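You operate a simulated robot arm through the tools that you are given. There is no shell and no other tool. Be economical: measure what you need, move in short steps, check, and stop when the job is done.

The job below is to be done with a simulated robot arm. You get a single attempt, and the scene is never put back.

TASK
Turn off the big burner, spoon tea into the deep pan and cover it.
Fine: knob at OFF first; one red spoon from the tea bowl, spoon back; the small lid goes on.

The check looks at the end state, three seconds after you hand in, the way a careful person would. Anything else that was tipped, shoved, dropped, spilled or broken makes it a failure. A push-on lid holds only when it is set on centred and level and pressed home; a screw cap is set on level and turned clockwise until tight.

THE ROBOT
A 6-joint arm with a two-finger parallel gripper, fixed in place. Base frame: the origin is at the foot of the arm, x ahead of it, y to its left, z up. Readings come in mm, degrees, newtons and seconds.
With the tool pointing down near the work surface it reaches from about 300 to 640 mm from the base axis. Its first joint turns from -166.0 to 166.0 degrees. Payload 3.91 kg.
The tool frame sits at the grasp point between the pads (the TCP): z along the fingers, y along the line on which they close. The tips reach 30 mm beyond it. The gripper opens to 110 mm. The fingers are 20 mm wide and 10 mm thick; the gripper's body (48 by 112 mm) begins 55 mm behind the TCP.
Orientation is that of the tool frame in the base frame, as [roll, pitch, yaw] about the fixed x, y, z axes, in that order (R = Rz(yaw) Ry(pitch) Rx(roll)). With the fingers straight down and closing along the base's y, the tool's x points along the base's -x, its y along +y and its z along -z.

THE INTERFACE
- The arm moves only by the tool step_arm. Its argument "motion" is a list of rows, each a list of 7 numbers: the shift along the tool's x, y, z in units of 250 mm (1.0 is 250 mm), then the turn, a rotation vector about the tool's x, y, z in units of 90 degrees (1.0 is 90 degrees), then the finger opening in mm, from 0 to 110. In form: [[tx, ty, tz, rx, ry, rz, hand], ...]. A call has 1 to 10 rows; each row is the pose to reach, as a shift and turn from the pose commanded when the call began, along the tool's axes at that moment. A call with a number of a shift or a turn outside -1 to 1 is refused whole. A row lasts 0.2 s, in which the tool goes at most 50 mm and 8.6 degrees; a call with a longer step from one row to the next is refused whole, and so is a gripper value outside its range. A pose out of reach is approached as far as the arm can. The call stops where the force on the tool passes 80 N (or 10 N more than at its start, if that is more) or the arm is blocked; 0.2 s more then pass. The fingers move at their own pace (about 108 mm/s each) and stop on an object; they squeeze with about 45 N. The grip force told is the motor's: it shows also when the fingers shut on nothing. Time passes only in rows, and 0.2 s behind the last, so rows that repeat a pose let the fingers close. It gives the time, the measured TCP pose, the force on the tool (base axes), the opening and the grip force at its end, in the units of the frame above (readings bear some noise).
- Cameras (640 x 400 px; columns grow to the right, rows downward): "scene" is fixed at [50.6, -649.6, 1616.3]; the picture's right is [0.83, -0.56, 0.00], its down [-0.27, -0.40, -0.88] and it looks along [0.49, 0.73, -0.48] (base axes); focal length 315 px, centre (320, 200). "wrist" rides on the gripper at [-36, 0, -57] in the tool frame; the picture's right is [0.00, -1.00, 0.00], its down [0.97, 0.00, -0.24] and it looks along [0.24, 0.00, 0.97] (tool axes); focal length 218 px, centre (320, 200). There is no depth. A picture from a camera that has moved, and an enlarged one, comes with that camera's place and axes in the base frame and with its lens.
- camera(camera): a new picture of that camera. The clock stands still meanwhile.
- raise_lower(by): slides the trunk up (or, below 0, down) by that many mm; the arm rides with it, the base frame stays. It gives what a move gives, with no picture.
- close_up(camera, box): a new picture of the part [left, top, right, bottom] of that camera's present view, enlarged. The clock stands still meanwhile.
- sign_off(): hands the job in; it is judged then, once.

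Go step by step. Nothing tells you positions but the pictures and the camera data: compare them with the known pose of the tool, close in by small moves and look again before you grip or let go. The budget is 120 turns and 84 pictures, counting those below and the enlarged ones. Unless the task says otherwise, let go and move clear before handing in, and close with one line.

The tools are called after "Request:" as name(argument=value, ...) on one line, values as JSON. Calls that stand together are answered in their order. step_arm: Moves the arm, as the interface text tells. Its arguments: {"type":"object","properties":{"motion":{"type":"array"}},"required":["motion"]} The other tools are called the same way: raise_lower (by) slides the trunk up or down; camera (camera) takes a picture; close_up (camera, box) takes an enlarged picture of a part of a camera's view; sign_off () hands the job in.

At the start:

```text
time_s: 0.0
position: [349.2, 79.0, 1361.5]
orientation: [-179.9, -0.1, 180.0]
wrist_force: [0.5, 0.6, -0.2]
grip_width: 110.1
grip_force: 0.1
trunk travel left (down, up): [-475.0, 65.0]
```

scene: 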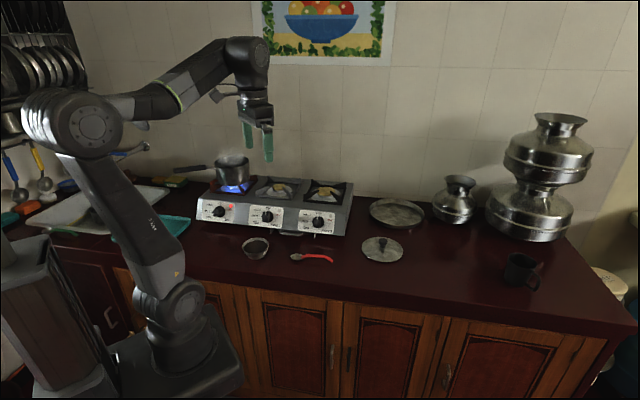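
wrist: 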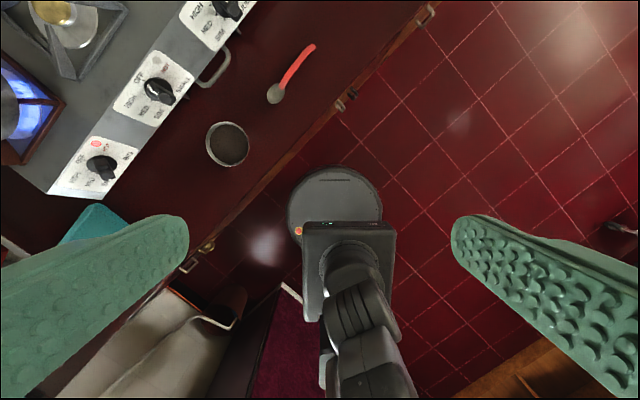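

I see the arm high above a counter, with the three-burner stove, a tea bowl, a red spoon and a lid in front of it. I'll take enlarged views to read the knobs and find the objects.

Request:
close_up(camera="scene", box=[170, 140, 370, 265])

Request:
close_up(camera="scene", box=[340, 180, 560, 300])

Request:
close_up(camera="wrist", box=[0, 0, 320, 200])

```text
3.20 times, centred on (270, 202) of scene
camera zoom: at [50.6, -649.6, 1616.3], right [0.83, -0.56, 0.0], down [-0.27, -0.4, -0.88], along [0.49, 0.73, -0.48], focal length 1007 px, centre (480, 192)
```

zoom: 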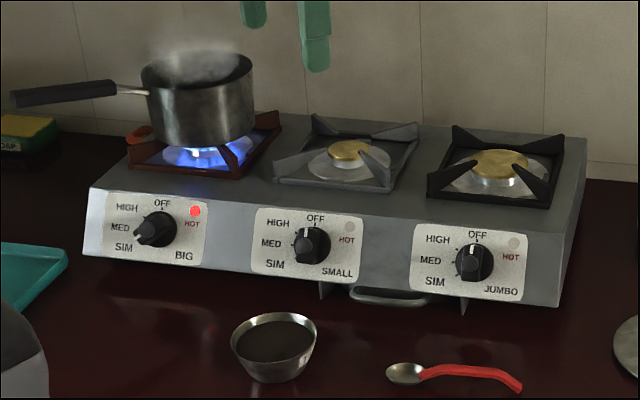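

```text
2.91 times, centred on (450, 240) of scene
camera zoom: at [50.6, -649.6, 1616.3], right [0.83, -0.56, 0.0], down [-0.27, -0.4, -0.88], along [0.49, 0.73, -0.48], focal length 916 px, centre (-58, 84)
```

zoom: 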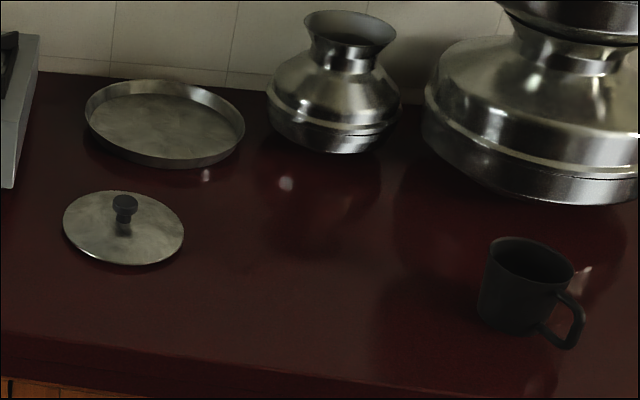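

```text
2.00 times, centred on (160, 100) of wrist
camera zoom: at [386.5, 79.4, 1419.3], right [0.0, -1.0, 0.0], down [-0.97, 0.0, 0.24], along [-0.24, 0.0, -0.97], focal length 436 px, centre (640, 400)
```

zoom: 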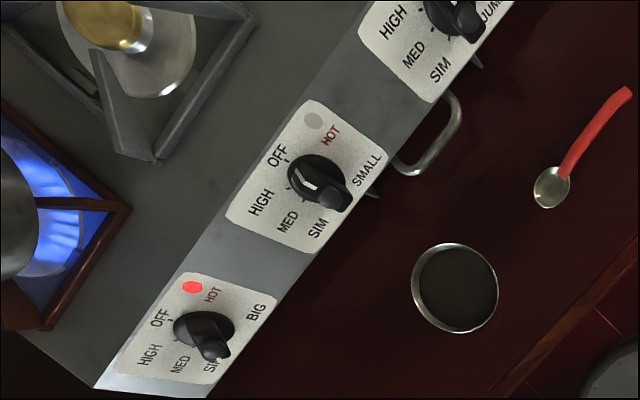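

The stove runs diagonally, roughly along base (0.7,-0.7). The BIG knob looks set to SIM at about (345,590,905), and the counter top is near z 845. I'll swing the wrist towards the stove and line it up with the counter to measure better.

Request:
step_arm(motion=[[0.068, 0.16, 0.0733, 0, 0, -0.0833, 110], [0.136, 0.32, 0.1466, 0, 0, -0.1667, 110], [0.204, 0.48, 0.22, 0, 0, -0.25, 110], [0.272, 0.64, 0.293, 0, 0, -0.3333, 110], [0.34, 0.8, 0.3667, 0, 0, -0.4167, 110], [0.408, 0.96, 0.44, 0, 0, -0.5, 110], [0.408, 0.96, 0.44, 0, 0, -0.5, 110]])

Request:
camera(camera="wrist")

```text
time_s: 1.6
position: [246.4, 318.8, 1255.5]
orientation: [180.0, 0.0, -135.0]
wrist_force: [-0.2, 1.0, 0.6]
grip_width: 110.3
grip_force: 0.1
trunk travel left (down, up): [-475.0, 65.0]
```

```text
78 pictures are left
camera wrist: at [272.8, 343.9, 1312.1], right [0.71, -0.71, 0.0], down [-0.69, -0.69, 0.24], along [-0.17, -0.17, -0.97], focal length 218 px, centre (320, 200)
```

wrist: 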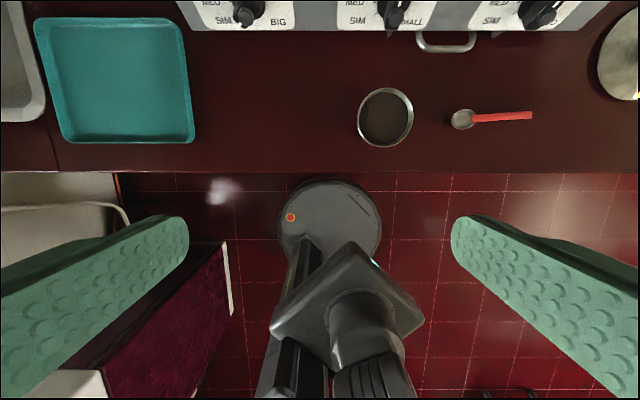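

The image axes now match the stove: "u" to the right is (0.707,-0.707) and "v" inward is (0.707,0.707). The spoon is near u 229, v 487, z 857, and the bowl near u 68, v 485 with its rim about 897. Next I tilt the tool to look at the BIG knob head-on.

Request:
step_arm(motion=[[-0.064, 0.061, 0.1225, 0, -0.0833, 0, 110], [-0.128, 0.122, 0.245, 0, -0.1667, 0, 110], [-0.192, 0.183, 0.3675, 0, -0.25, 0, 110], [-0.256, 0.244, 0.49, 0, -0.3333, 0, 110], [-0.32, 0.305, 0.6125, 0, -0.4167, 0, 110], [-0.384, 0.366, 0.735, 0, -0.5, 0, 110], [-0.448, 0.427, 0.8575, 0, -0.5833, 0, 110], [-0.512, 0.488, 0.98, 0, -0.6667, 0, 110], [-0.512, 0.488, 0.98, 0, -0.6667, 0, 110]])

Request:
camera(camera="wrist")

Request:
camera(camera="scene")

```text
time_s: 3.6
position: [250.4, 496.9, 1006.6]
orientation: [-180.0, 60.0, -135.0]
wrist_force: [0.6, 0.0, -0.1]
grip_width: 109.7
grip_force: 0.0
trunk travel left (down, up): [-475.0, 65.0]
```

```text
77 pictures are left
camera wrist: at [229.1, 475.5, 1066.7], right [0.71, -0.71, 0.0], down [-0.49, -0.49, -0.72], along [0.51, 0.51, -0.69], focal length 218 px, centre (320, 200)
```

wrist: 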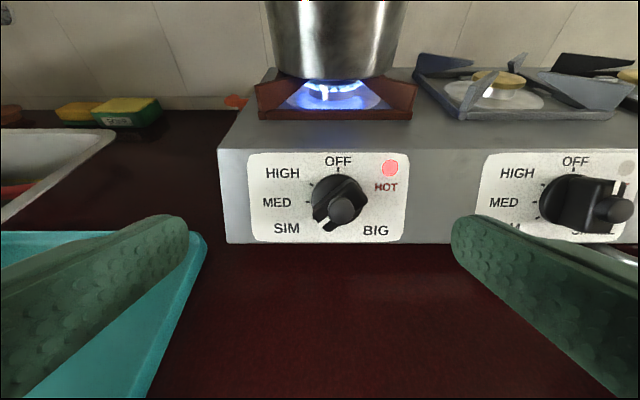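

```text
76 pictures are left
```

scene: 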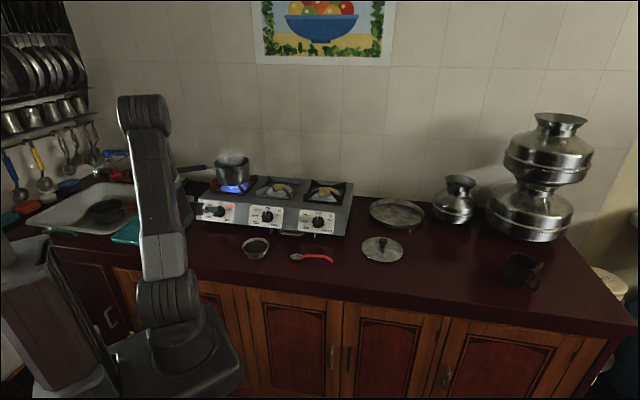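

Request:
close_up(camera="wrist", box=[240, 130, 420, 250])

```text
3.33 times, centred on (330, 190) of wrist
camera zoom: at [229.1, 475.5, 1066.7], right [0.71, -0.71, 0.0], down [-0.49, -0.49, -0.72], along [0.51, 0.51, -0.69], focal length 728 px, centre (287, 233)
```

zoom: 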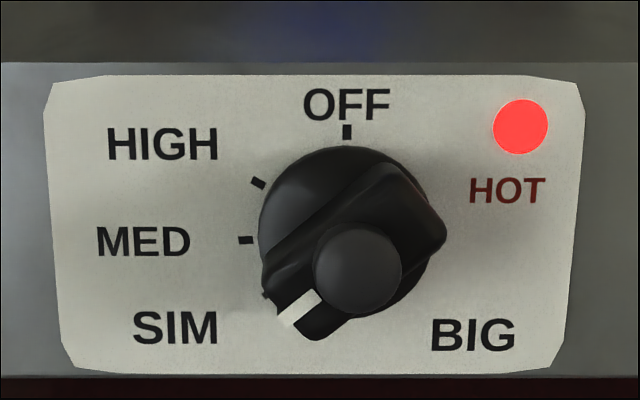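

The knob points to SIM, 120° anticlockwise of OFF. The panel leans back about 36°, and the knob centre on the panel is near u −158, v 644, z 926. I'll line the tool up with the knob axis 100 mm out and check.

Request:
step_arm(motion=[[0.0042, -0.0316, 0.0832, 0, 0.0333, 0, 110], [0.0084, -0.0632, 0.1664, 0, 0.0667, 0, 60], [0.0084, -0.0632, 0.1664, 0, 0.0667, 0, 60]])

Request:
camera(camera="wrist")

```text
time_s: 4.4
position: [288.2, 511.2, 981.3]
orientation: [180.0, 53.9, -135.0]
wrist_force: [0.8, 0.4, 0.3]
grip_width: 59.9
grip_force: 0.0
trunk travel left (down, up): [-475.0, 65.0]
```

```text
74 pictures are left
camera wrist: at [271.1, 493.1, 1045.6], right [0.71, -0.71, 0.0], down [-0.54, -0.54, -0.64], along [0.46, 0.45, -0.77], focal length 218 px, centre (320, 200)
```

wrist: 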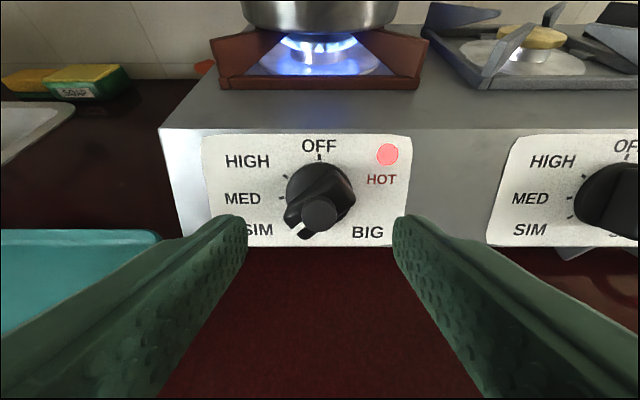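

The knob axis lines up with the tool axis. I'll rotate the tool −120° about its own axis, so that the turn to OFF finishes at the present roll.

Request:
step_arm(motion=[[0, 0, 0, 0, 0, -0.0833, 60], [0, 0, 0, 0, 0, -0.1667, 60], [0, 0, 0, 0, 0, -0.25, 60], [0, 0, 0, 0, 0, -0.3333, 60], [0, 0, 0, 0, 0, -0.4167, 60], [0, 0, 0, 0, 0, -0.5, 60], [0, 0, 0, 0, 0, -0.5833, 60], [0, 0, 0, 0, 0, -0.6667, 60], [0, 0, 0, 0, 0, -0.6667, 60]])

Request:
step_arm(motion=[[0, 0, 0, 0, 0, -0.0833, 60], [0, 0, 0, 0, 0, -0.1667, 60], [0, 0, 0, 0, 0, -0.25, 60], [0, 0, 0, 0, 0, -0.3333, 60], [0, 0, 0, 0, 0, -0.4167, 60], [0, 0, 0, 0, 0, -0.5, 60], [0, 0, 0, 0, 0, -0.5833, 60], [0, 0, 0, 0, 0, -0.6667, 60], [0, 0, 0, 0, 0, -0.6667, 60]])

Request:
camera(camera="wrist")

```text
time_s: 6.4
position: [288.8, 509.2, 984.4]
orientation: [-130.0, 23.8, -63.8]
wrist_force: [-0.7, -0.7, 0.0]
grip_width: 59.9
grip_force: 0.1
trunk travel left (down, up): [-475.0, 65.0]
```

```text
time_s: 8.4
position: [287.3, 508.9, 983.1]
orientation: [-130.0, -24.0, -26.2]
wrist_force: [1.3, -0.3, -0.6]
grip_width: 60.0
grip_force: 0.0
trunk travel left (down, up): [-475.0, 65.0]
```

```text
73 pictures are left
camera wrist: at [226.7, 491.6, 1002.6], right [0.01, 0.71, 0.7], down [0.66, -0.53, 0.54], along [0.75, 0.46, -0.47], focal length 218 px, centre (320, 200)
```

wrist: 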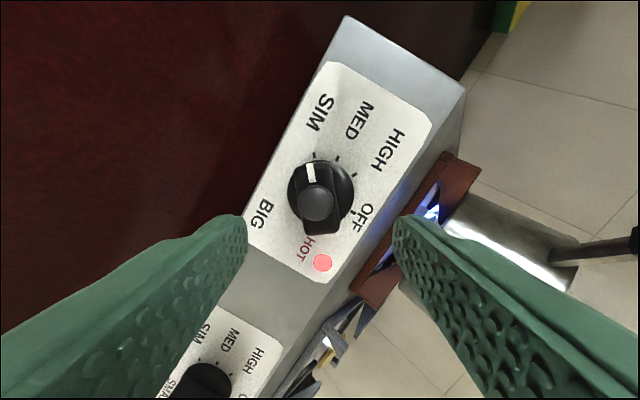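

Request:
close_up(camera="wrist", box=[260, 140, 380, 260])

```text
3.33 times, centred on (320, 200) of wrist
camera zoom: at [226.7, 491.6, 1002.6], right [0.01, 0.71, 0.7], down [0.66, -0.53, 0.54], along [0.75, 0.46, -0.47], focal length 728 px, centre (320, 200)
```

zoom: 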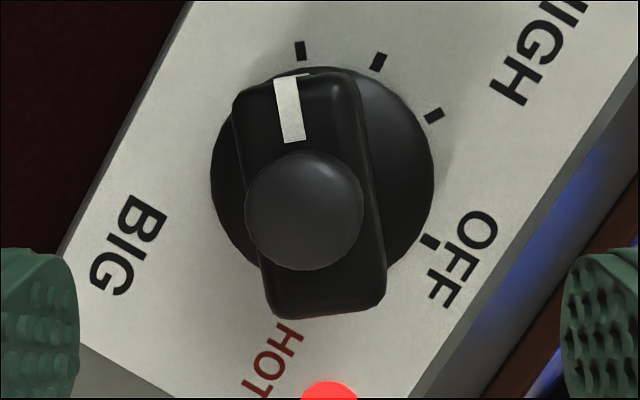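

The ridge sits about 9° off the tool's roll. I'll correct that, go in along the axis, and then close on the ridge.

Request:
step_arm(motion=[[0, 0.004, 0.04, 0, 0, -0.09, 60], [0, 0.004, 0.1, 0, 0, -0.09, 60], [0, 0.004, 0.16, 0, 0, -0.09, 60], [0, 0.004, 0.21, 0, 0, -0.09, 60], [0, 0.004, 0.21, 0, 0, -0.09, 60]])

Request:
close_up(camera="wrist", box=[200, 100, 440, 250])

```text
time_s: 9.6
position: [318.8, 538.6, 951.4]
orientation: [-132.7, -30.0, -20.3]
wrist_force: [0.8, -1.0, -0.4]
grip_width: 60.2
grip_force: 0.1
trunk travel left (down, up): [-475.0, 65.0]
```

```text
2.67 times, centred on (320, 175) of wrist
camera zoom: at [258.1, 517.0, 967.9], right [-0.11, 0.76, 0.64], down [0.65, -0.43, 0.63], along [0.75, 0.48, -0.45], focal length 582 px, centre (320, 267)
```

zoom: 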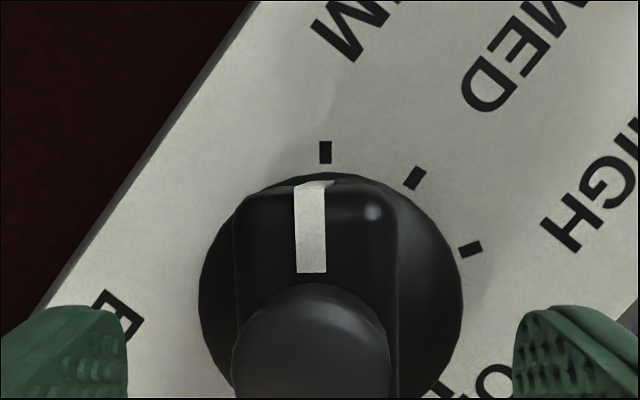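

Request:
step_arm(motion=[[0, 0, 0, 0, 0, 0, 10], [0, 0, 0, 0, 0, 0, 10], [0, 0, 0, 0, 0, 0, 10]])

Request:
close_up(camera="wrist", box=[200, 100, 440, 250])

```text
time_s: 10.4
position: [319.0, 537.9, 951.3]
orientation: [-132.9, -30.0, -20.3]
wrist_force: [-0.3, -1.5, -3.1]
grip_width: 24.4
grip_force: 44.9
trunk travel left (down, up): [-475.0, 65.0]
```

```text
2.67 times, centred on (320, 175) of wrist
camera zoom: at [258.0, 516.7, 967.8], right [-0.11, 0.76, 0.64], down [0.65, -0.43, 0.63], along [0.75, 0.48, -0.45], focal length 582 px, centre (320, 267)
```

zoom: 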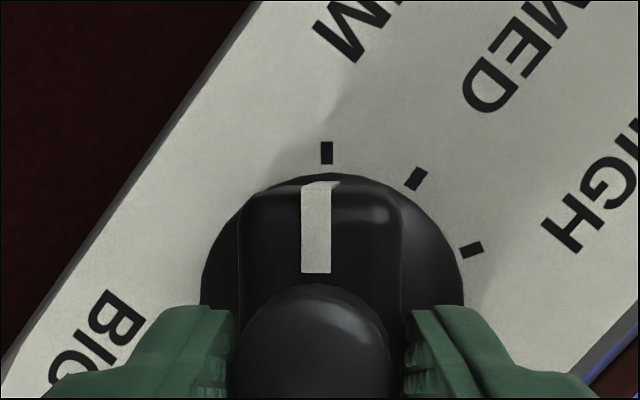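

The ridge is gripped at 24 mm. I'll turn clockwise in stages.

Request:
step_arm(motion=[[0, 0, 0, 0, 0, 0.0833, 10], [0, 0, 0, 0, 0, 0.1667, 10], [0, 0, 0, 0, 0, 0.25, 10], [0, 0, 0, 0, 0, 0.3333, 10], [0, 0, 0, 0, 0, 0.4167, 10], [0, 0, 0, 0, 0, 0.5, 10], [0, 0, 0, 0, 0, 0.5833, 10], [0, 0, 0, 0, 0, 0.6667, 10], [0, 0, 0, 0, 0, 0.6667, 10]])

Request:
step_arm(motion=[[0, 0, 0, 0, 0, 0.0833, 10], [0, 0, 0, 0, 0, 0.1667, 10], [0, 0, 0, 0, 0, 0.25, 10], [0, 0, 0, 0, 0, 0.3333, 10], [0, 0, 0, 0, 0, 0.4167, 10], [0, 0, 0, 0, 0, 0.5, 10], [0, 0, 0, 0, 0, 0.5833, 10], [0, 0, 0, 0, 0, 0.6667, 10], [0, 0, 0, 0, 0, 0.6667, 10]])

Request:
close_up(camera="wrist", box=[200, 100, 440, 250])

```text
time_s: 12.4
position: [317.1, 537.5, 949.7]
orientation: [-128.5, 17.4, -58.5]
wrist_force: [-11.8, -19.7, -31.7]
grip_width: 24.6
grip_force: 45.1
trunk travel left (down, up): [-475.0, 65.0]
```

```text
time_s: 14.4
position: [315.6, 539.1, 953.5]
orientation: [-169.0, 53.3, -121.4]
wrist_force: [-25.6, -0.1, -10.8]
grip_width: 24.0
grip_force: 45.0
trunk travel left (down, up): [-475.0, 65.0]
```

```text
2.67 times, centred on (320, 175) of wrist
camera zoom: at [295.2, 525.6, 1015.8], right [0.76, -0.64, 0.11], down [-0.44, -0.63, -0.64], along [0.48, 0.43, -0.76], focal length 582 px, centre (320, 267)
```

zoom: 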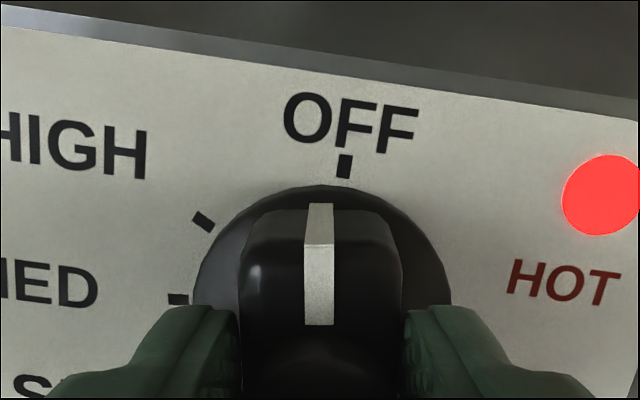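

About 8° remain to the OFF mark, so I'll finish the turn.

Request:
step_arm(motion=[[0, 0, 0, 0, 0, 0.05, 10], [0, 0, 0, 0, 0, 0.09, 10], [0, 0, 0, 0, 0, 0.1, 10], [0, 0, 0, 0, 0, 0.1, 10]])

Request:
camera(camera="wrist")

```text
time_s: 15.4
position: [317.2, 539.0, 953.7]
orientation: [178.9, 54.1, -136.4]
wrist_force: [-21.1, 3.6, -3.8]
grip_width: 23.9
grip_force: 45.2
trunk travel left (down, up): [-475.0, 65.0]
```

```text
68 pictures are left
camera wrist: at [299.5, 521.6, 1016.1], right [0.7, -0.71, -0.01], down [-0.55, -0.53, -0.65], along [0.46, 0.46, -0.76], focal length 218 px, centre (320, 200)
```

wrist: 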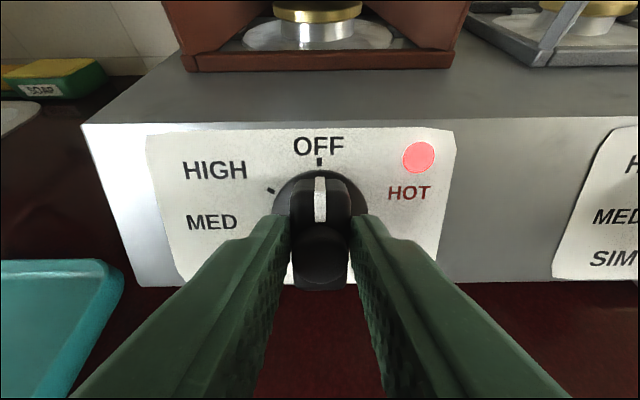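

The flame is out and the pointer is at OFF. I'll let go and back out along the axis.

Request:
step_arm(motion=[[0, 0, 0, 0, 0, 0, 60], [0, 0, 0, 0, 0, 0, 60], [0, 0, -0.12, 0, 0, 0, 60], [0, 0, -0.28, 0, 0, 0, 60], [0, 0, -0.4, 0, 0, 0, 60], [0, 0, -0.4, 0, 0, 0, 60]])

Request:
camera(camera="wrist")

```text
time_s: 16.8
position: [261.9, 480.8, 1009.5]
orientation: [178.9, 53.9, -136.6]
wrist_force: [0.5, -0.7, 0.7]
grip_width: 59.9
grip_force: 0.0
trunk travel left (down, up): [-475.0, 65.0]
```

```text
67 pictures are left
camera wrist: at [245.1, 462.5, 1072.9], right [0.7, -0.71, -0.01], down [-0.55, -0.53, -0.64], along [0.45, 0.46, -0.76], focal length 218 px, centre (320, 200)
```

wrist: 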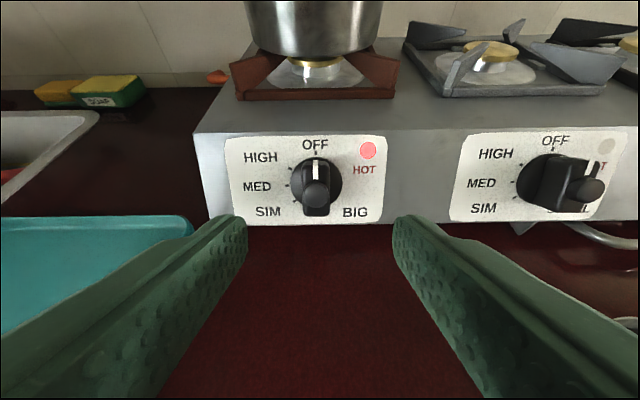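

The knob is at OFF. Next I rise to look over the stove and measure the pan.

Request:
step_arm(motion=[[-0.13, 0, -0.094, 0, 0, 0, 110], [-0.26, 0, -0.189, 0, 0, 0, 110], [-0.39, 0, -0.283, 0, 0, 0, 110], [-0.52, 0, -0.377, 0, 0, 0, 110], [-0.65, 0, -0.471, 0, 0, 0, 110], [-0.777, 0, -0.566, 0, 0, 0, 110], [-0.777, 0, -0.566, 0, 0, 0, 110]])

Request:
camera(camera="wrist")

Request:
camera(camera="scene")

```text
time_s: 18.4
position: [261.8, 478.0, 1252.6]
orientation: [178.8, 53.9, -136.5]
wrist_force: [-0.4, 0.4, 1.0]
grip_width: 109.6
grip_force: 0.1
trunk travel left (down, up): [-475.0, 65.0]
```

```text
66 pictures are left
camera wrist: at [245.2, 460.7, 1315.8], right [0.7, -0.71, -0.01], down [-0.55, -0.53, -0.64], along [0.45, 0.46, -0.77], focal length 218 px, centre (320, 200)
```

wrist: 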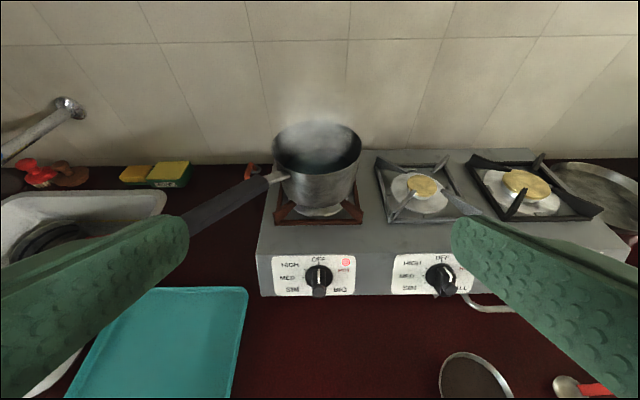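

```text
65 pictures are left
```

scene: 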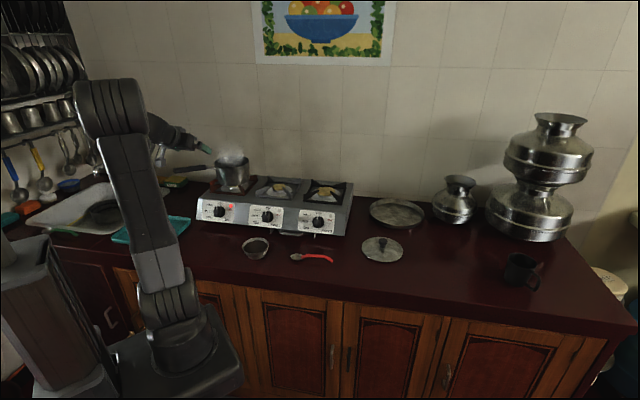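

The pan rim centre comes out near u −157, v 790, z 1094, which is about 806 mm out. I'll test the tilted reach by moving over it, and measure it better from there.

Request:
step_arm(motion=[[-0.07, 0, 0.164, 0, 0, 0, 110], [-0.14, 0, 0.328, 0, 0, 0, 110], [-0.21, 0, 0.492, 0, 0, 0, 110], [-0.28, 0, 0.656, 0, 0, 0, 110], [-0.352, 0, 0.82, 0, 0, 0, 110], [-0.352, 0, 0.82, 0, 0, 0, 110]])

Request:
camera(camera="wrist")

Request:
camera(camera="scene")

```text
time_s: 19.8
position: [415.6, 633.4, 1200.9]
orientation: [178.8, 54.0, -136.5]
wrist_force: [0.7, 0.9, 0.4]
grip_width: 110.1
grip_force: 0.0
trunk travel left (down, up): [-475.0, 65.0]
```

```text
64 pictures are left
camera wrist: at [399.2, 614.7, 1265.3], right [0.7, -0.71, -0.01], down [-0.55, -0.53, -0.64], along [0.45, 0.46, -0.76], focal length 218 px, centre (320, 200)
```

wrist: 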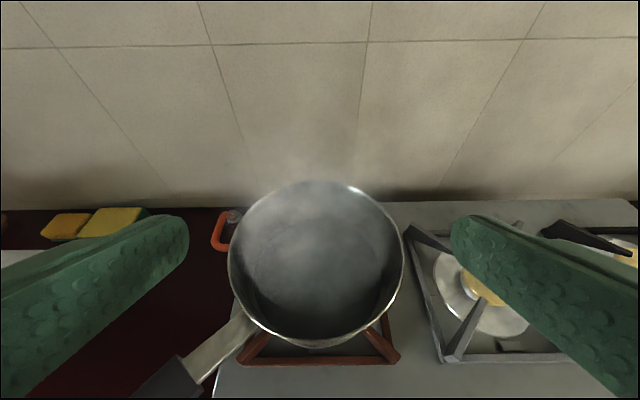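

```text
63 pictures are left
```

scene: 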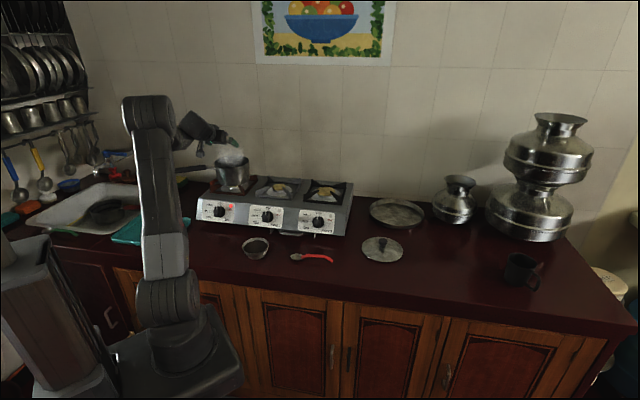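

The tilted reach is fine. The pan is now refined to u −158, v 822, rim z about 1077 and diameter about 163. I'll test the pouring pose with less tilt (30° from vertical), closer in.

Request:
step_arm(motion=[[0.1, 0, -0.05, 0, 0.067, 0, 110], [0.2, 0, -0.1, 0, 0.133, 0, 110], [0.3, 0, -0.13, 0, 0.2, 0, 110], [0.352, 0, -0.148, 0, 0.267, 0, 110], [0.352, 0, -0.148, 0, 0.267, 0, 110]])

Request:
camera(camera="scene")

```text
time_s: 21.0
position: [357.2, 576.2, 1153.0]
orientation: [179.2, 30.0, -136.1]
wrist_force: [0.1, -0.5, 0.1]
grip_width: 110.0
grip_force: 0.0
trunk travel left (down, up): [-475.0, 65.0]
```

```text
62 pictures are left
```

scene: 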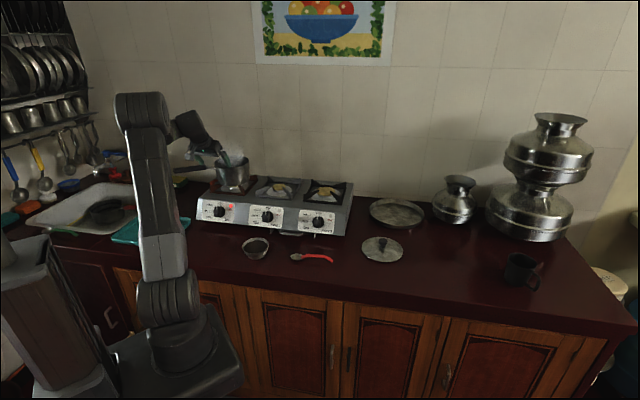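

That pose is reachable. Next I swing over to the spoon with the tool heading along the spoon, towards its bowl, tilted 30°.

Request:
step_arm(motion=[[0.0996, -0.1225, -0.0575, -0.031, 0, -0.054, 110], [0.1993, -0.245, -0.115, -0.0625, 0, -0.108, 110], [0.2989, -0.3675, -0.1725, -0.094, 0, -0.162, 110], [0.3985, -0.49, -0.23, -0.125, 0, -0.2165, 110], [0.4981, -0.6125, -0.2875, -0.156, 0, -0.271, 110], [0.5978, -0.735, -0.345, -0.1875, 0, -0.325, 110], [0.6974, -0.8575, -0.4025, -0.219, 0, -0.379, 110], [0.797, -0.98, -0.46, -0.25, 0, -0.433, 110], [0.797, -0.98, -0.46, -0.25, 0, -0.433, 110]])

Request:
step_arm(motion=[[0.1005, -0.124, 0.0014, -0.031, 0, -0.054, 110], [0.201, -0.248, 0.0028, -0.0625, 0, -0.108, 110], [0.3015, -0.372, 0.0042, -0.094, 0, -0.162, 110], [0.402, -0.496, 0.0055, -0.125, 0, -0.2165, 110], [0.5025, -0.62, 0.007, -0.156, 0, -0.271, 110], [0.603, -0.744, 0.0083, -0.1875, 0, -0.325, 110], [0.7035, -0.868, 0.0097, -0.219, 0, -0.379, 110], [0.804, -0.992, 0.011, -0.25, 0, -0.433, 110], [0.804, -0.992, 0.011, -0.25, 0, -0.433, 110]])

Request:
camera(camera="wrist")

Request:
camera(camera="scene")

```text
time_s: 23.0
position: [366.8, 239.4, 1150.1]
orientation: [179.4, 30.5, -90.8]
wrist_force: [-0.2, -1.4, 0.3]
grip_width: 109.9
grip_force: 0.0
trunk travel left (down, up): [-475.0, 65.0]
```

```text
time_s: 25.0
position: [612.9, 63.2, 1040.2]
orientation: [179.9, 30.7, -45.5]
wrist_force: [0.0, -0.1, -0.2]
grip_width: 110.0
grip_force: 0.1
trunk travel left (down, up): [-475.0, 65.0]
```

```text
61 pictures are left
camera wrist: at [613.0, 66.2, 1109.6], right [0.71, 0.7, 0.0], down [0.67, -0.68, -0.29], along [-0.2, 0.21, -0.96], focal length 218 px, centre (320, 200)
```

wrist: 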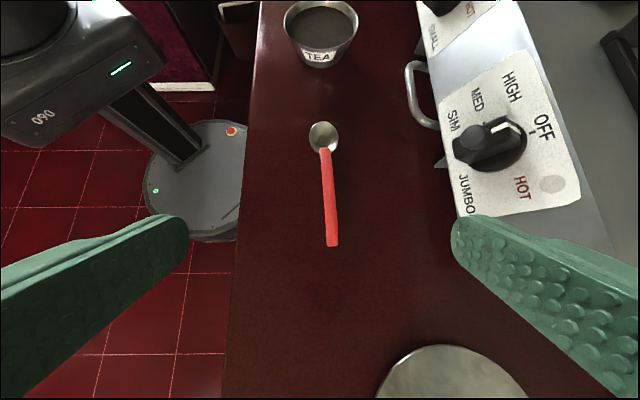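

```text
60 pictures are left
```

scene: 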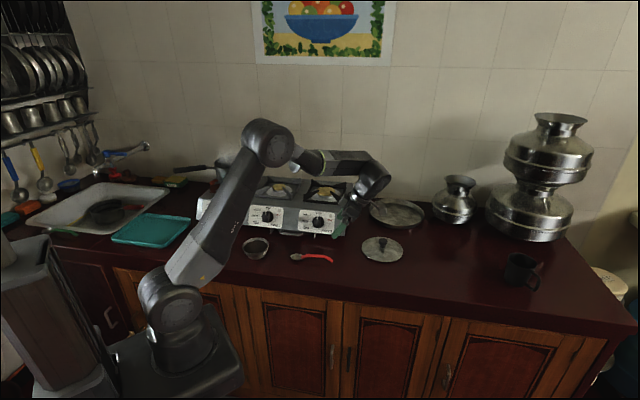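

The spoon lies from bowl (220,484) to handle end (365,494) in u,v, and its handle arches up. I'll approach above the grip point near u 325.

Request:
step_arm(motion=[[0.01, -0.017, 0.15, -0.008, 0, -0.014, 50], [0.02, -0.035, 0.3, -0.017, 0, -0.029, 50], [0.028, -0.052, 0.462, -0.0255, 0, -0.043, 50], [0.028, -0.052, 0.462, -0.0255, 0, -0.043, 50]])

Request:
camera(camera="wrist")

Request:
close_up(camera="scene", box=[270, 205, 370, 275])

```text
time_s: 26.0
position: [579.7, 113.3, 938.4]
orientation: [-179.9, 30.7, -41.2]
wrist_force: [0.0, 0.0, 0.2]
grip_width: 50.2
grip_force: 0.1
trunk travel left (down, up): [-475.0, 65.0]
```

```text
59 pictures are left
camera wrist: at [579.6, 114.3, 1006.7], right [0.66, 0.75, 0.0], down [0.72, -0.63, -0.29], along [-0.22, 0.19, -0.96], focal length 218 px, centre (320, 200)
```

wrist: 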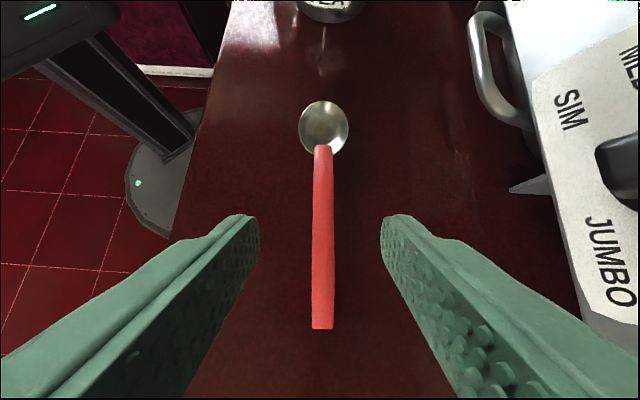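

```text
5.71 times, centred on (320, 240) of scene
camera zoom: at [50.6, -649.6, 1616.3], right [0.83, -0.56, 0.0], down [-0.27, -0.4, -0.88], along [0.49, 0.73, -0.48], focal length 1799 px, centre (320, -29)
```

zoom: 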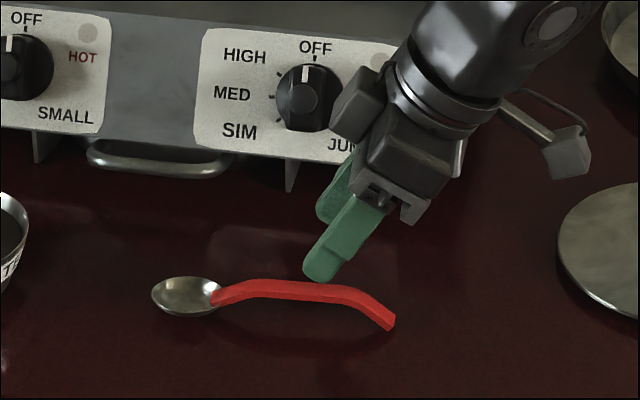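

Request:
step_arm(motion=[[0.05, 0, 0.09, 0, 0, 0, 40], [0.099, 0, 0.183, 0, 0, 0, 40], [0.099, 0, 0.183, 0, 0, 0, 40]])

Request:
close_up(camera="scene", box=[270, 205, 370, 275])

Request:
camera(camera="wrist")

```text
time_s: 26.8
position: [582.5, 114.1, 886.2]
orientation: [-179.9, 30.7, -41.0]
wrist_force: [0.1, -0.1, 0.2]
grip_width: 40.0
grip_force: 0.0
trunk travel left (down, up): [-475.0, 65.0]
```

```text
5.71 times, centred on (320, 240) of scene
camera zoom: at [50.6, -649.6, 1616.3], right [0.83, -0.56, 0.0], down [-0.27, -0.4, -0.88], along [0.49, 0.73, -0.48], focal length 1799 px, centre (320, -29)
```

zoom: 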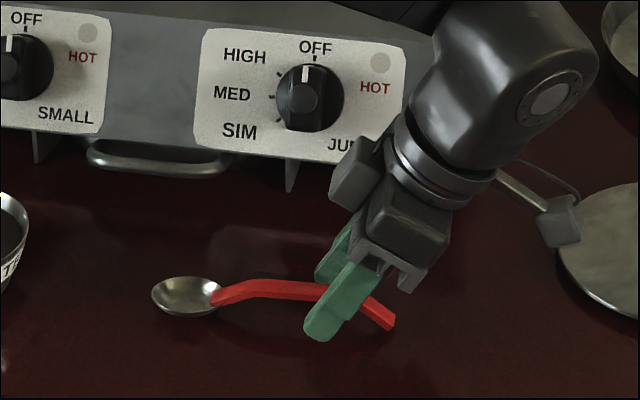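

```text
56 pictures are left
camera wrist: at [580.2, 115.9, 954.5], right [0.66, 0.75, 0.0], down [0.72, -0.63, -0.29], along [-0.22, 0.19, -0.96], focal length 218 px, centre (320, 200)
```

wrist: 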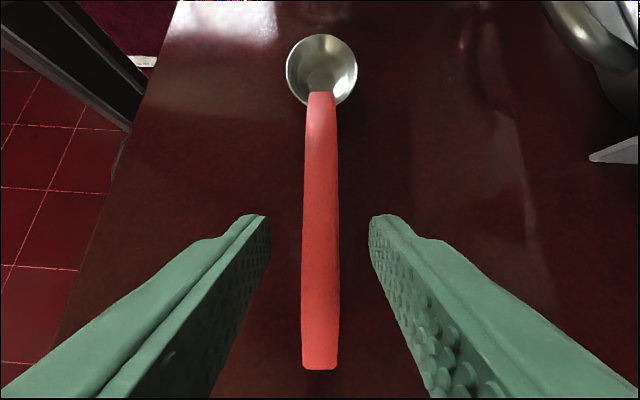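

The handle sits centred between the pads, so I close.

Request:
step_arm(motion=[[0, 0, 0, 0, 0, 0, 4], [0, 0, 0, 0, 0, 0, 4], [0, 0, 0, 0, 0, 0, 4]])

Request:
step_arm(motion=[[-0.05, 0, -0.086, 0, 0, 0, 4], [-0.1, 0, -0.172, 0, 0, 0, 4], [-0.15, 0, -0.258, 0, 0, 0, 4], [-0.2, 0, -0.344, 0, 0, 0, 4], [-0.2, 0, -0.344, 0, 0, 0, 4]])

Request:
camera(camera="wrist")

Request:
close_up(camera="scene", box=[230, 180, 390, 280])

```text
time_s: 27.6
position: [580.2, 113.8, 887.2]
orientation: [180.0, 30.7, -41.1]
wrist_force: [0.5, 0.2, 0.6]
grip_width: 11.5
grip_force: 44.9
trunk travel left (down, up): [-475.0, 65.0]
```

```text
time_s: 28.8
position: [581.8, 113.0, 986.4]
orientation: [180.0, 30.7, -41.1]
wrist_force: [0.1, -1.1, -0.7]
grip_width: 11.8
grip_force: 44.8
trunk travel left (down, up): [-475.0, 65.0]
```

```text
55 pictures are left
camera wrist: at [581.3, 114.8, 1055.2], right [0.66, 0.75, 0.0], down [0.72, -0.63, -0.29], along [-0.22, 0.19, -0.96], focal length 218 px, centre (320, 200)
```

wrist: 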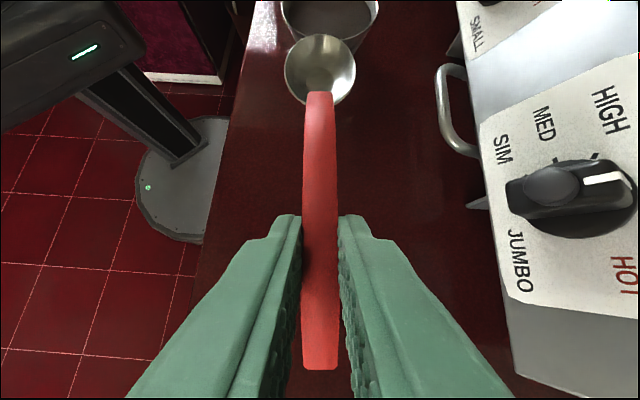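

```text
4.00 times, centred on (310, 230) of scene
camera zoom: at [50.6, -649.6, 1616.3], right [0.83, -0.56, 0.0], down [-0.27, -0.4, -0.88], along [0.49, 0.73, -0.48], focal length 1259 px, centre (360, 80)
```

zoom: 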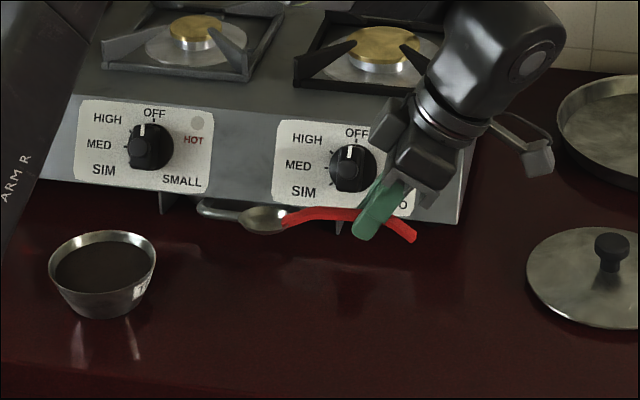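

The spoon is held level, with its bowl about 110 mm ahead of the TCP and 30 mm below it. I'll rotate the heading towards the stove while it is empty, then inspect the tea bowl, whose rim is near u 70, v 485, z 890.

Request:
step_arm(motion=[[-0.08, 0.03, 0.017, 0.038, 0, 0.064, 4], [-0.16, 0.06, 0.034, 0.076, 0, 0.128, 4], [-0.24, 0.09, 0.051, 0.114, 0, 0.192, 4], [-0.32, 0.12, 0.068, 0.152, 0, 0.256, 4], [-0.4, 0.15, 0.086, 0.19, 0, 0.32, 4], [-0.48, 0.18, 0.103, 0.228, 0, 0.385, 4], [-0.556, 0.214, 0.12, 0.266, 0, 0.449, 4], [-0.556, 0.214, 0.12, 0.266, 0, 0.449, 4]])

Request:
step_arm(motion=[[-0.026, 0.077, 0.015, 0.038, 0, 0.064, 4], [-0.052, 0.154, 0.031, 0.076, 0, 0.128, 4], [-0.078, 0.232, 0.046, 0.114, 0, 0.192, 4], [-0.104, 0.309, 0.062, 0.152, 0, 0.256, 4], [-0.13, 0.386, 0.077, 0.19, 0, 0.32, 4], [-0.155, 0.464, 0.093, 0.228, 0, 0.385, 4], [-0.181, 0.541, 0.108, 0.266, 0, 0.449, 4], [-0.181, 0.541, 0.108, 0.266, 0, 0.449, 4]])

Request:
camera(camera="wrist")

Request:
close_up(camera="scene", box=[190, 190, 350, 290])

```text
time_s: 30.6
position: [446.0, 161.4, 1031.6]
orientation: [179.9, 30.7, -88.2]
wrist_force: [0.2, -0.9, -0.4]
grip_width: 11.6
grip_force: 45.6
trunk travel left (down, up): [-475.0, 65.0]
```

```text
time_s: 32.4
position: [308.1, 209.9, 1031.1]
orientation: [179.9, 30.7, -135.0]
wrist_force: [0.1, 0.5, -0.5]
grip_width: 11.6
grip_force: 45.3
trunk travel left (down, up): [-475.0, 65.0]
```

```text
53 pictures are left
camera wrist: at [309.7, 211.6, 1100.8], right [0.71, -0.71, 0.0], down [-0.68, -0.68, -0.29], along [0.2, 0.2, -0.96], focal length 218 px, centre (320, 200)
```

wrist: 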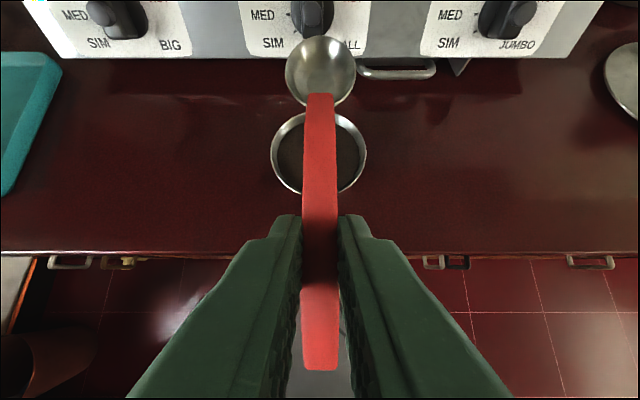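

```text
4.00 times, centred on (270, 240) of scene
camera zoom: at [50.6, -649.6, 1616.3], right [0.83, -0.56, 0.0], down [-0.27, -0.4, -0.88], along [0.49, 0.73, -0.48], focal length 1259 px, centre (520, 40)
```

zoom: 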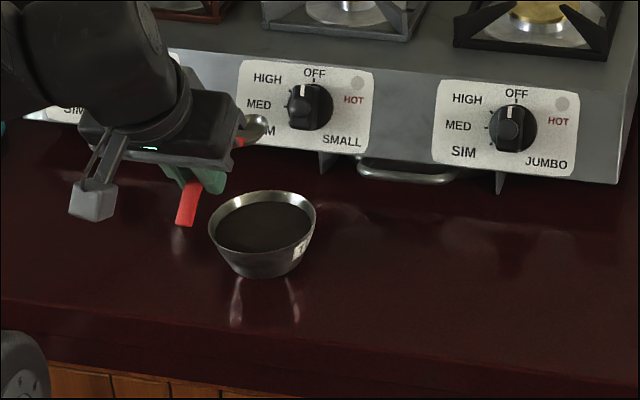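

The tea surface is about 10 mm below the rim. I'll pitch the spoon 30° down above the bowl.

Request:
step_arm(motion=[[-0.01, 0.0025, 0.04, 0, 0.083, 0, 4], [-0.02, 0.005, 0.08, 0, 0.167, 0, 4], [-0.03, 0.0075, 0.12, 0, 0.25, 0, 4], [-0.04, 0.0096, 0.163, 0, 0.333, 0, 4], [-0.04, 0.0096, 0.163, 0, 0.333, 0, 4]])

Request:
camera(camera="wrist")

Request:
close_up(camera="scene", box=[190, 190, 350, 290])

```text
time_s: 33.6
position: [330.8, 232.2, 1002.8]
orientation: [179.9, 0.5, -135.0]
wrist_force: [-0.1, 1.0, -0.4]
grip_width: 11.9
grip_force: 45.3
trunk travel left (down, up): [-475.0, 65.0]
```

```text
51 pictures are left
camera wrist: at [355.4, 257.1, 1061.5], right [0.71, -0.71, 0.0], down [-0.69, -0.69, 0.23], along [-0.16, -0.16, -0.97], focal length 218 px, centre (320, 200)
```

wrist: 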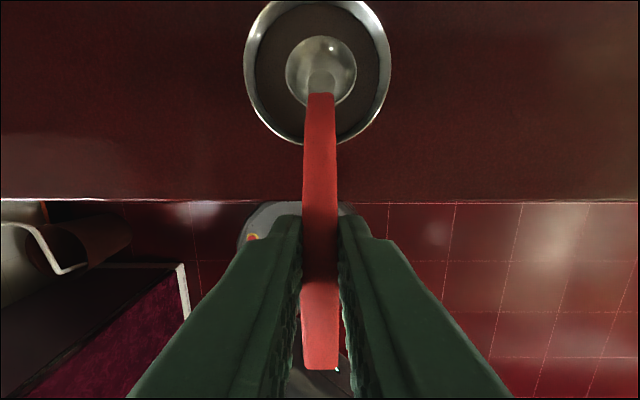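

```text
4.00 times, centred on (270, 240) of scene
camera zoom: at [50.6, -649.6, 1616.3], right [0.83, -0.56, 0.0], down [-0.27, -0.4, -0.88], along [0.49, 0.73, -0.48], focal length 1259 px, centre (520, 40)
```

zoom: 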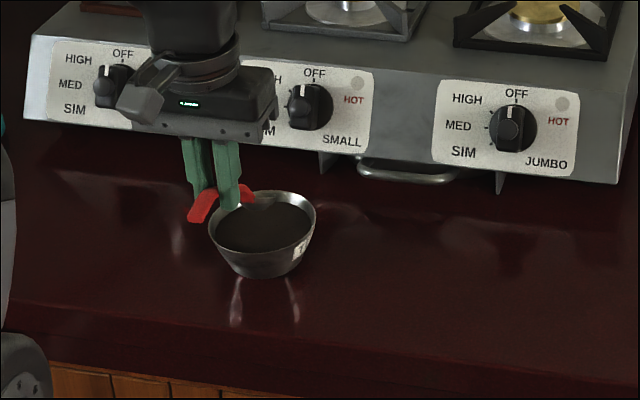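

Request:
step_arm(motion=[[0, 0, 0.096, 0, 0, 0, 4], [0, 0, 0.15, 0, 0, 0, 4], [0, 0, 0.192, 0, 0, 0, 4]])

Request:
close_up(camera="wrist", box=[220, 0, 420, 125])

Request:
close_up(camera="scene", box=[220, 220, 300, 270])

```text
time_s: 34.4
position: [328.0, 232.9, 954.5]
orientation: [179.9, 0.6, -135.1]
wrist_force: [-0.3, 0.6, -0.7]
grip_width: 11.9
grip_force: 44.6
trunk travel left (down, up): [-475.0, 65.0]
```

```text
3.20 times, centred on (320, 62) of wrist
camera zoom: at [354.2, 257.9, 1012.9], right [0.71, -0.71, 0.0], down [-0.69, -0.69, 0.23], along [-0.16, -0.16, -0.97], focal length 698 px, centre (320, 640)
```

zoom: 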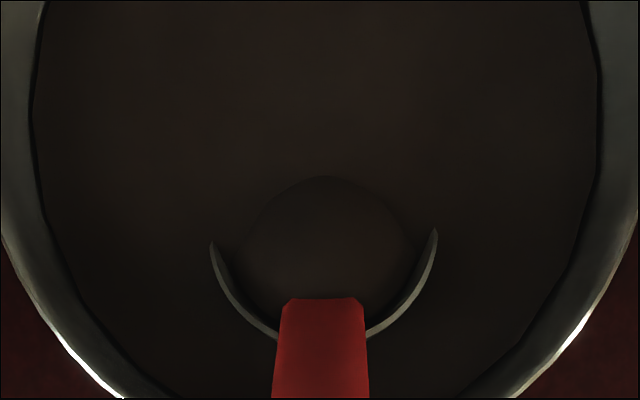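

```text
8.00 times, centred on (260, 245) of scene
camera zoom: at [50.6, -649.6, 1616.3], right [0.83, -0.56, 0.0], down [-0.27, -0.4, -0.88], along [0.49, 0.73, -0.48], focal length 2519 px, centre (800, -160)
```

zoom: 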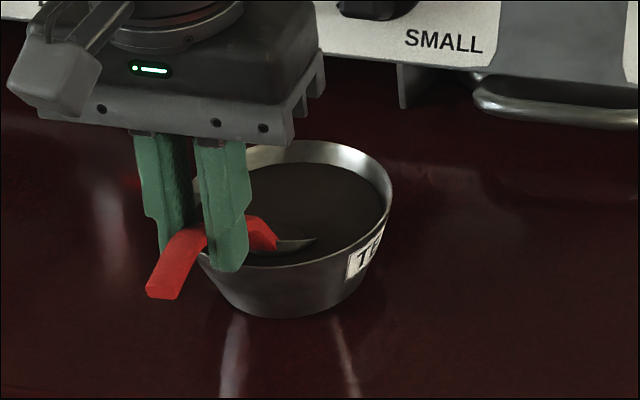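

Request:
step_arm(motion=[[-0.024, 0, 0.024, 0, 0, 0, 4], [0, 0, 0.071, 0, -0.089, 0, 4], [0.024, 0, 0.113, 0, -0.167, 0, 4], [0.049, 0, 0.127, 0, -0.244, 0, 4], [0.076, 0, 0.123, 0, -0.322, 0, 4], [0.086, 0, 0.095, 0, -0.355, 0, 4], [0.086, 0, 0.02, 0, -0.355, 0, 4], [0.086, 0, -0.06, 0, -0.355, 0, 4], [0.086, 0, -0.06, 0, -0.355, 0, 4]])

Request:
close_up(camera="wrist", box=[220, 0, 420, 125])

Request:
close_up(camera="scene", box=[220, 210, 316, 270])

```text
time_s: 36.4
position: [311.9, 217.5, 939.4]
orientation: [179.8, 32.6, -135.1]
wrist_force: [-0.8, 1.1, -0.5]
grip_width: 11.7
grip_force: 44.9
out of reach, approached as far as the arm can: row 4, 5, 7, 8, 9
trunk travel left (down, up): [-475.0, 65.0]
```

```text
3.20 times, centred on (320, 62) of wrist
camera zoom: at [312.8, 216.6, 1008.1], right [0.71, -0.71, 0.0], down [-0.67, -0.67, -0.32], along [0.23, 0.23, -0.95], focal length 698 px, centre (320, 640)
```

zoom: 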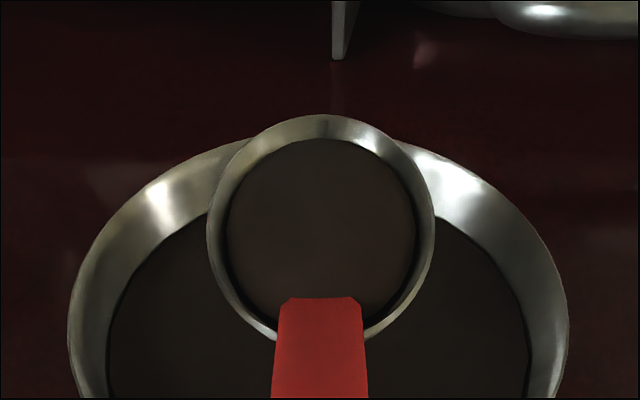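

```text
6.67 times, centred on (268, 240) of scene
camera zoom: at [50.6, -649.6, 1616.3], right [0.83, -0.56, 0.0], down [-0.27, -0.4, -0.88], along [0.49, 0.73, -0.48], focal length 2099 px, centre (667, -67)
```

zoom: 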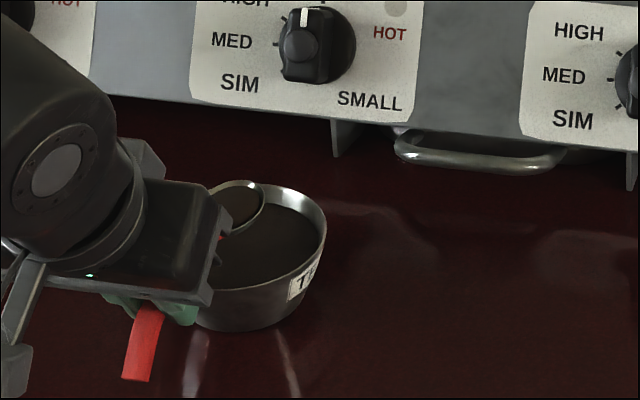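

The spoon is full, and the arm is near its inner reach limit. I'll go up and outward gently.

Request:
step_arm(motion=[[-0.04, 0, -0.03, 0, 0, 0, 4], [-0.1, 0, -0.06, 0, 0, 0, 4], [-0.18, 0, -0.085, 0, 0, 0, 4], [-0.26, 0, -0.1, 0, 0, 0, 4], [-0.35, 0, -0.115, 0, 0, 0, 4], [-0.463, 0, -0.131, 0, 0, 0, 4], [-0.463, 0, -0.131, 0, 0, 0, 4]])

Request:
camera(camera="wrist")

```text
time_s: 38.0
position: [364.7, 269.1, 1026.9]
orientation: [179.8, 32.7, -135.0]
wrist_force: [-0.6, 0.1, 0.4]
grip_width: 11.5
grip_force: 45.1
out of reach, approached as far as the arm can: row 1, 2, 3, 4, 5
trunk travel left (down, up): [-475.0, 65.0]
```

```text
45 pictures are left
camera wrist: at [365.3, 269.3, 1096.3], right [0.71, -0.71, 0.0], down [-0.67, -0.67, -0.32], along [0.23, 0.23, -0.95], focal length 218 px, centre (320, 200)
```

wrist: 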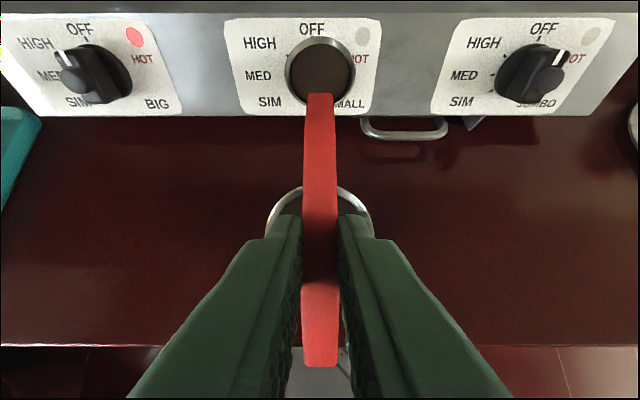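

The tea stayed in the spoon. I'll carry it smoothly up and over to the pan.

Request:
step_arm(motion=[[-0.05, 0.032, -0.018, 0, 0, 0, 4], [-0.13, 0.085, -0.047, 0, 0, 0, 4], [-0.22, 0.143, -0.079, 0, 0, 0, 4], [-0.32, 0.207, -0.115, 0, 0, 0, 4], [-0.42, 0.272, -0.151, 0, 0, 0, 4], [-0.51, 0.33, -0.184, 0, 0, 0, 4], [-0.58, 0.376, -0.209, 0, 0, 0, 4], [-0.617, 0.4, -0.222, 0, 0, 0, 4], [-0.617, 0.4, -0.222, 0, 0, 0, 4]])

Request:
step_arm(motion=[[-0.037, 0.04, 0.03, 0, 0, 0, 4], [-0.096, 0.106, 0.078, 0, 0, 0, 4], [-0.163, 0.18, 0.132, 0, 0, 0, 4], [-0.237, 0.261, 0.191, 0, 0, 0, 4], [-0.31, 0.342, 0.25, 0, 0, 0, 4], [-0.378, 0.417, 0.305, 0, 0, 0, 4], [-0.43, 0.474, 0.347, 0, 0, 0, 4], [-0.457, 0.504, 0.369, 0, 0, 0, 4], [-0.457, 0.504, 0.369, 0, 0, 0, 4]])

Request:
camera(camera="wrist")

Request:
close_up(camera="scene", box=[150, 110, 310, 210])

```text
time_s: 40.0
position: [366.2, 410.6, 1161.9]
orientation: [179.8, 32.6, -135.1]
wrist_force: [-0.2, 0.6, -0.3]
grip_width: 11.6
grip_force: 44.7
trunk travel left (down, up): [-475.0, 65.0]
```

```text
time_s: 42.0
position: [384.0, 605.0, 1144.1]
orientation: [179.9, 32.6, -135.1]
wrist_force: [0.4, 0.1, 0.2]
grip_width: 11.4
grip_force: 44.8
trunk travel left (down, up): [-475.0, 65.0]
```

```text
44 pictures are left
camera wrist: at [384.8, 605.2, 1212.2], right [0.71, -0.71, 0.0], down [-0.67, -0.67, -0.32], along [0.23, 0.23, -0.95], focal length 218 px, centre (320, 200)
```

wrist: 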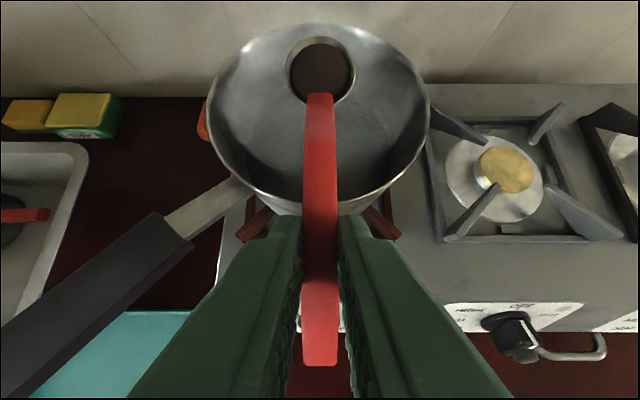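

```text
4.00 times, centred on (230, 160) of scene
camera zoom: at [50.6, -649.6, 1616.3], right [0.83, -0.56, 0.0], down [-0.27, -0.4, -0.88], along [0.49, 0.73, -0.48], focal length 1259 px, centre (680, 360)
```

zoom: 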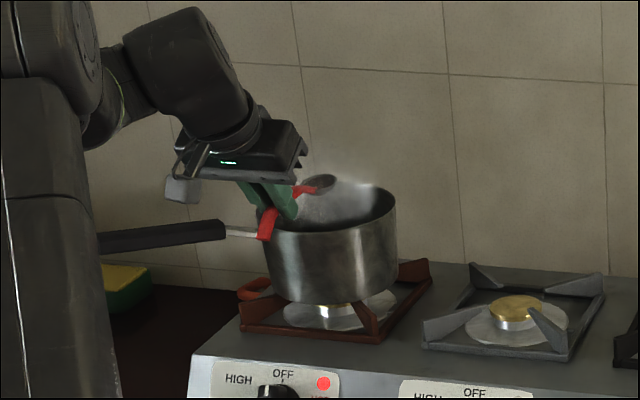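

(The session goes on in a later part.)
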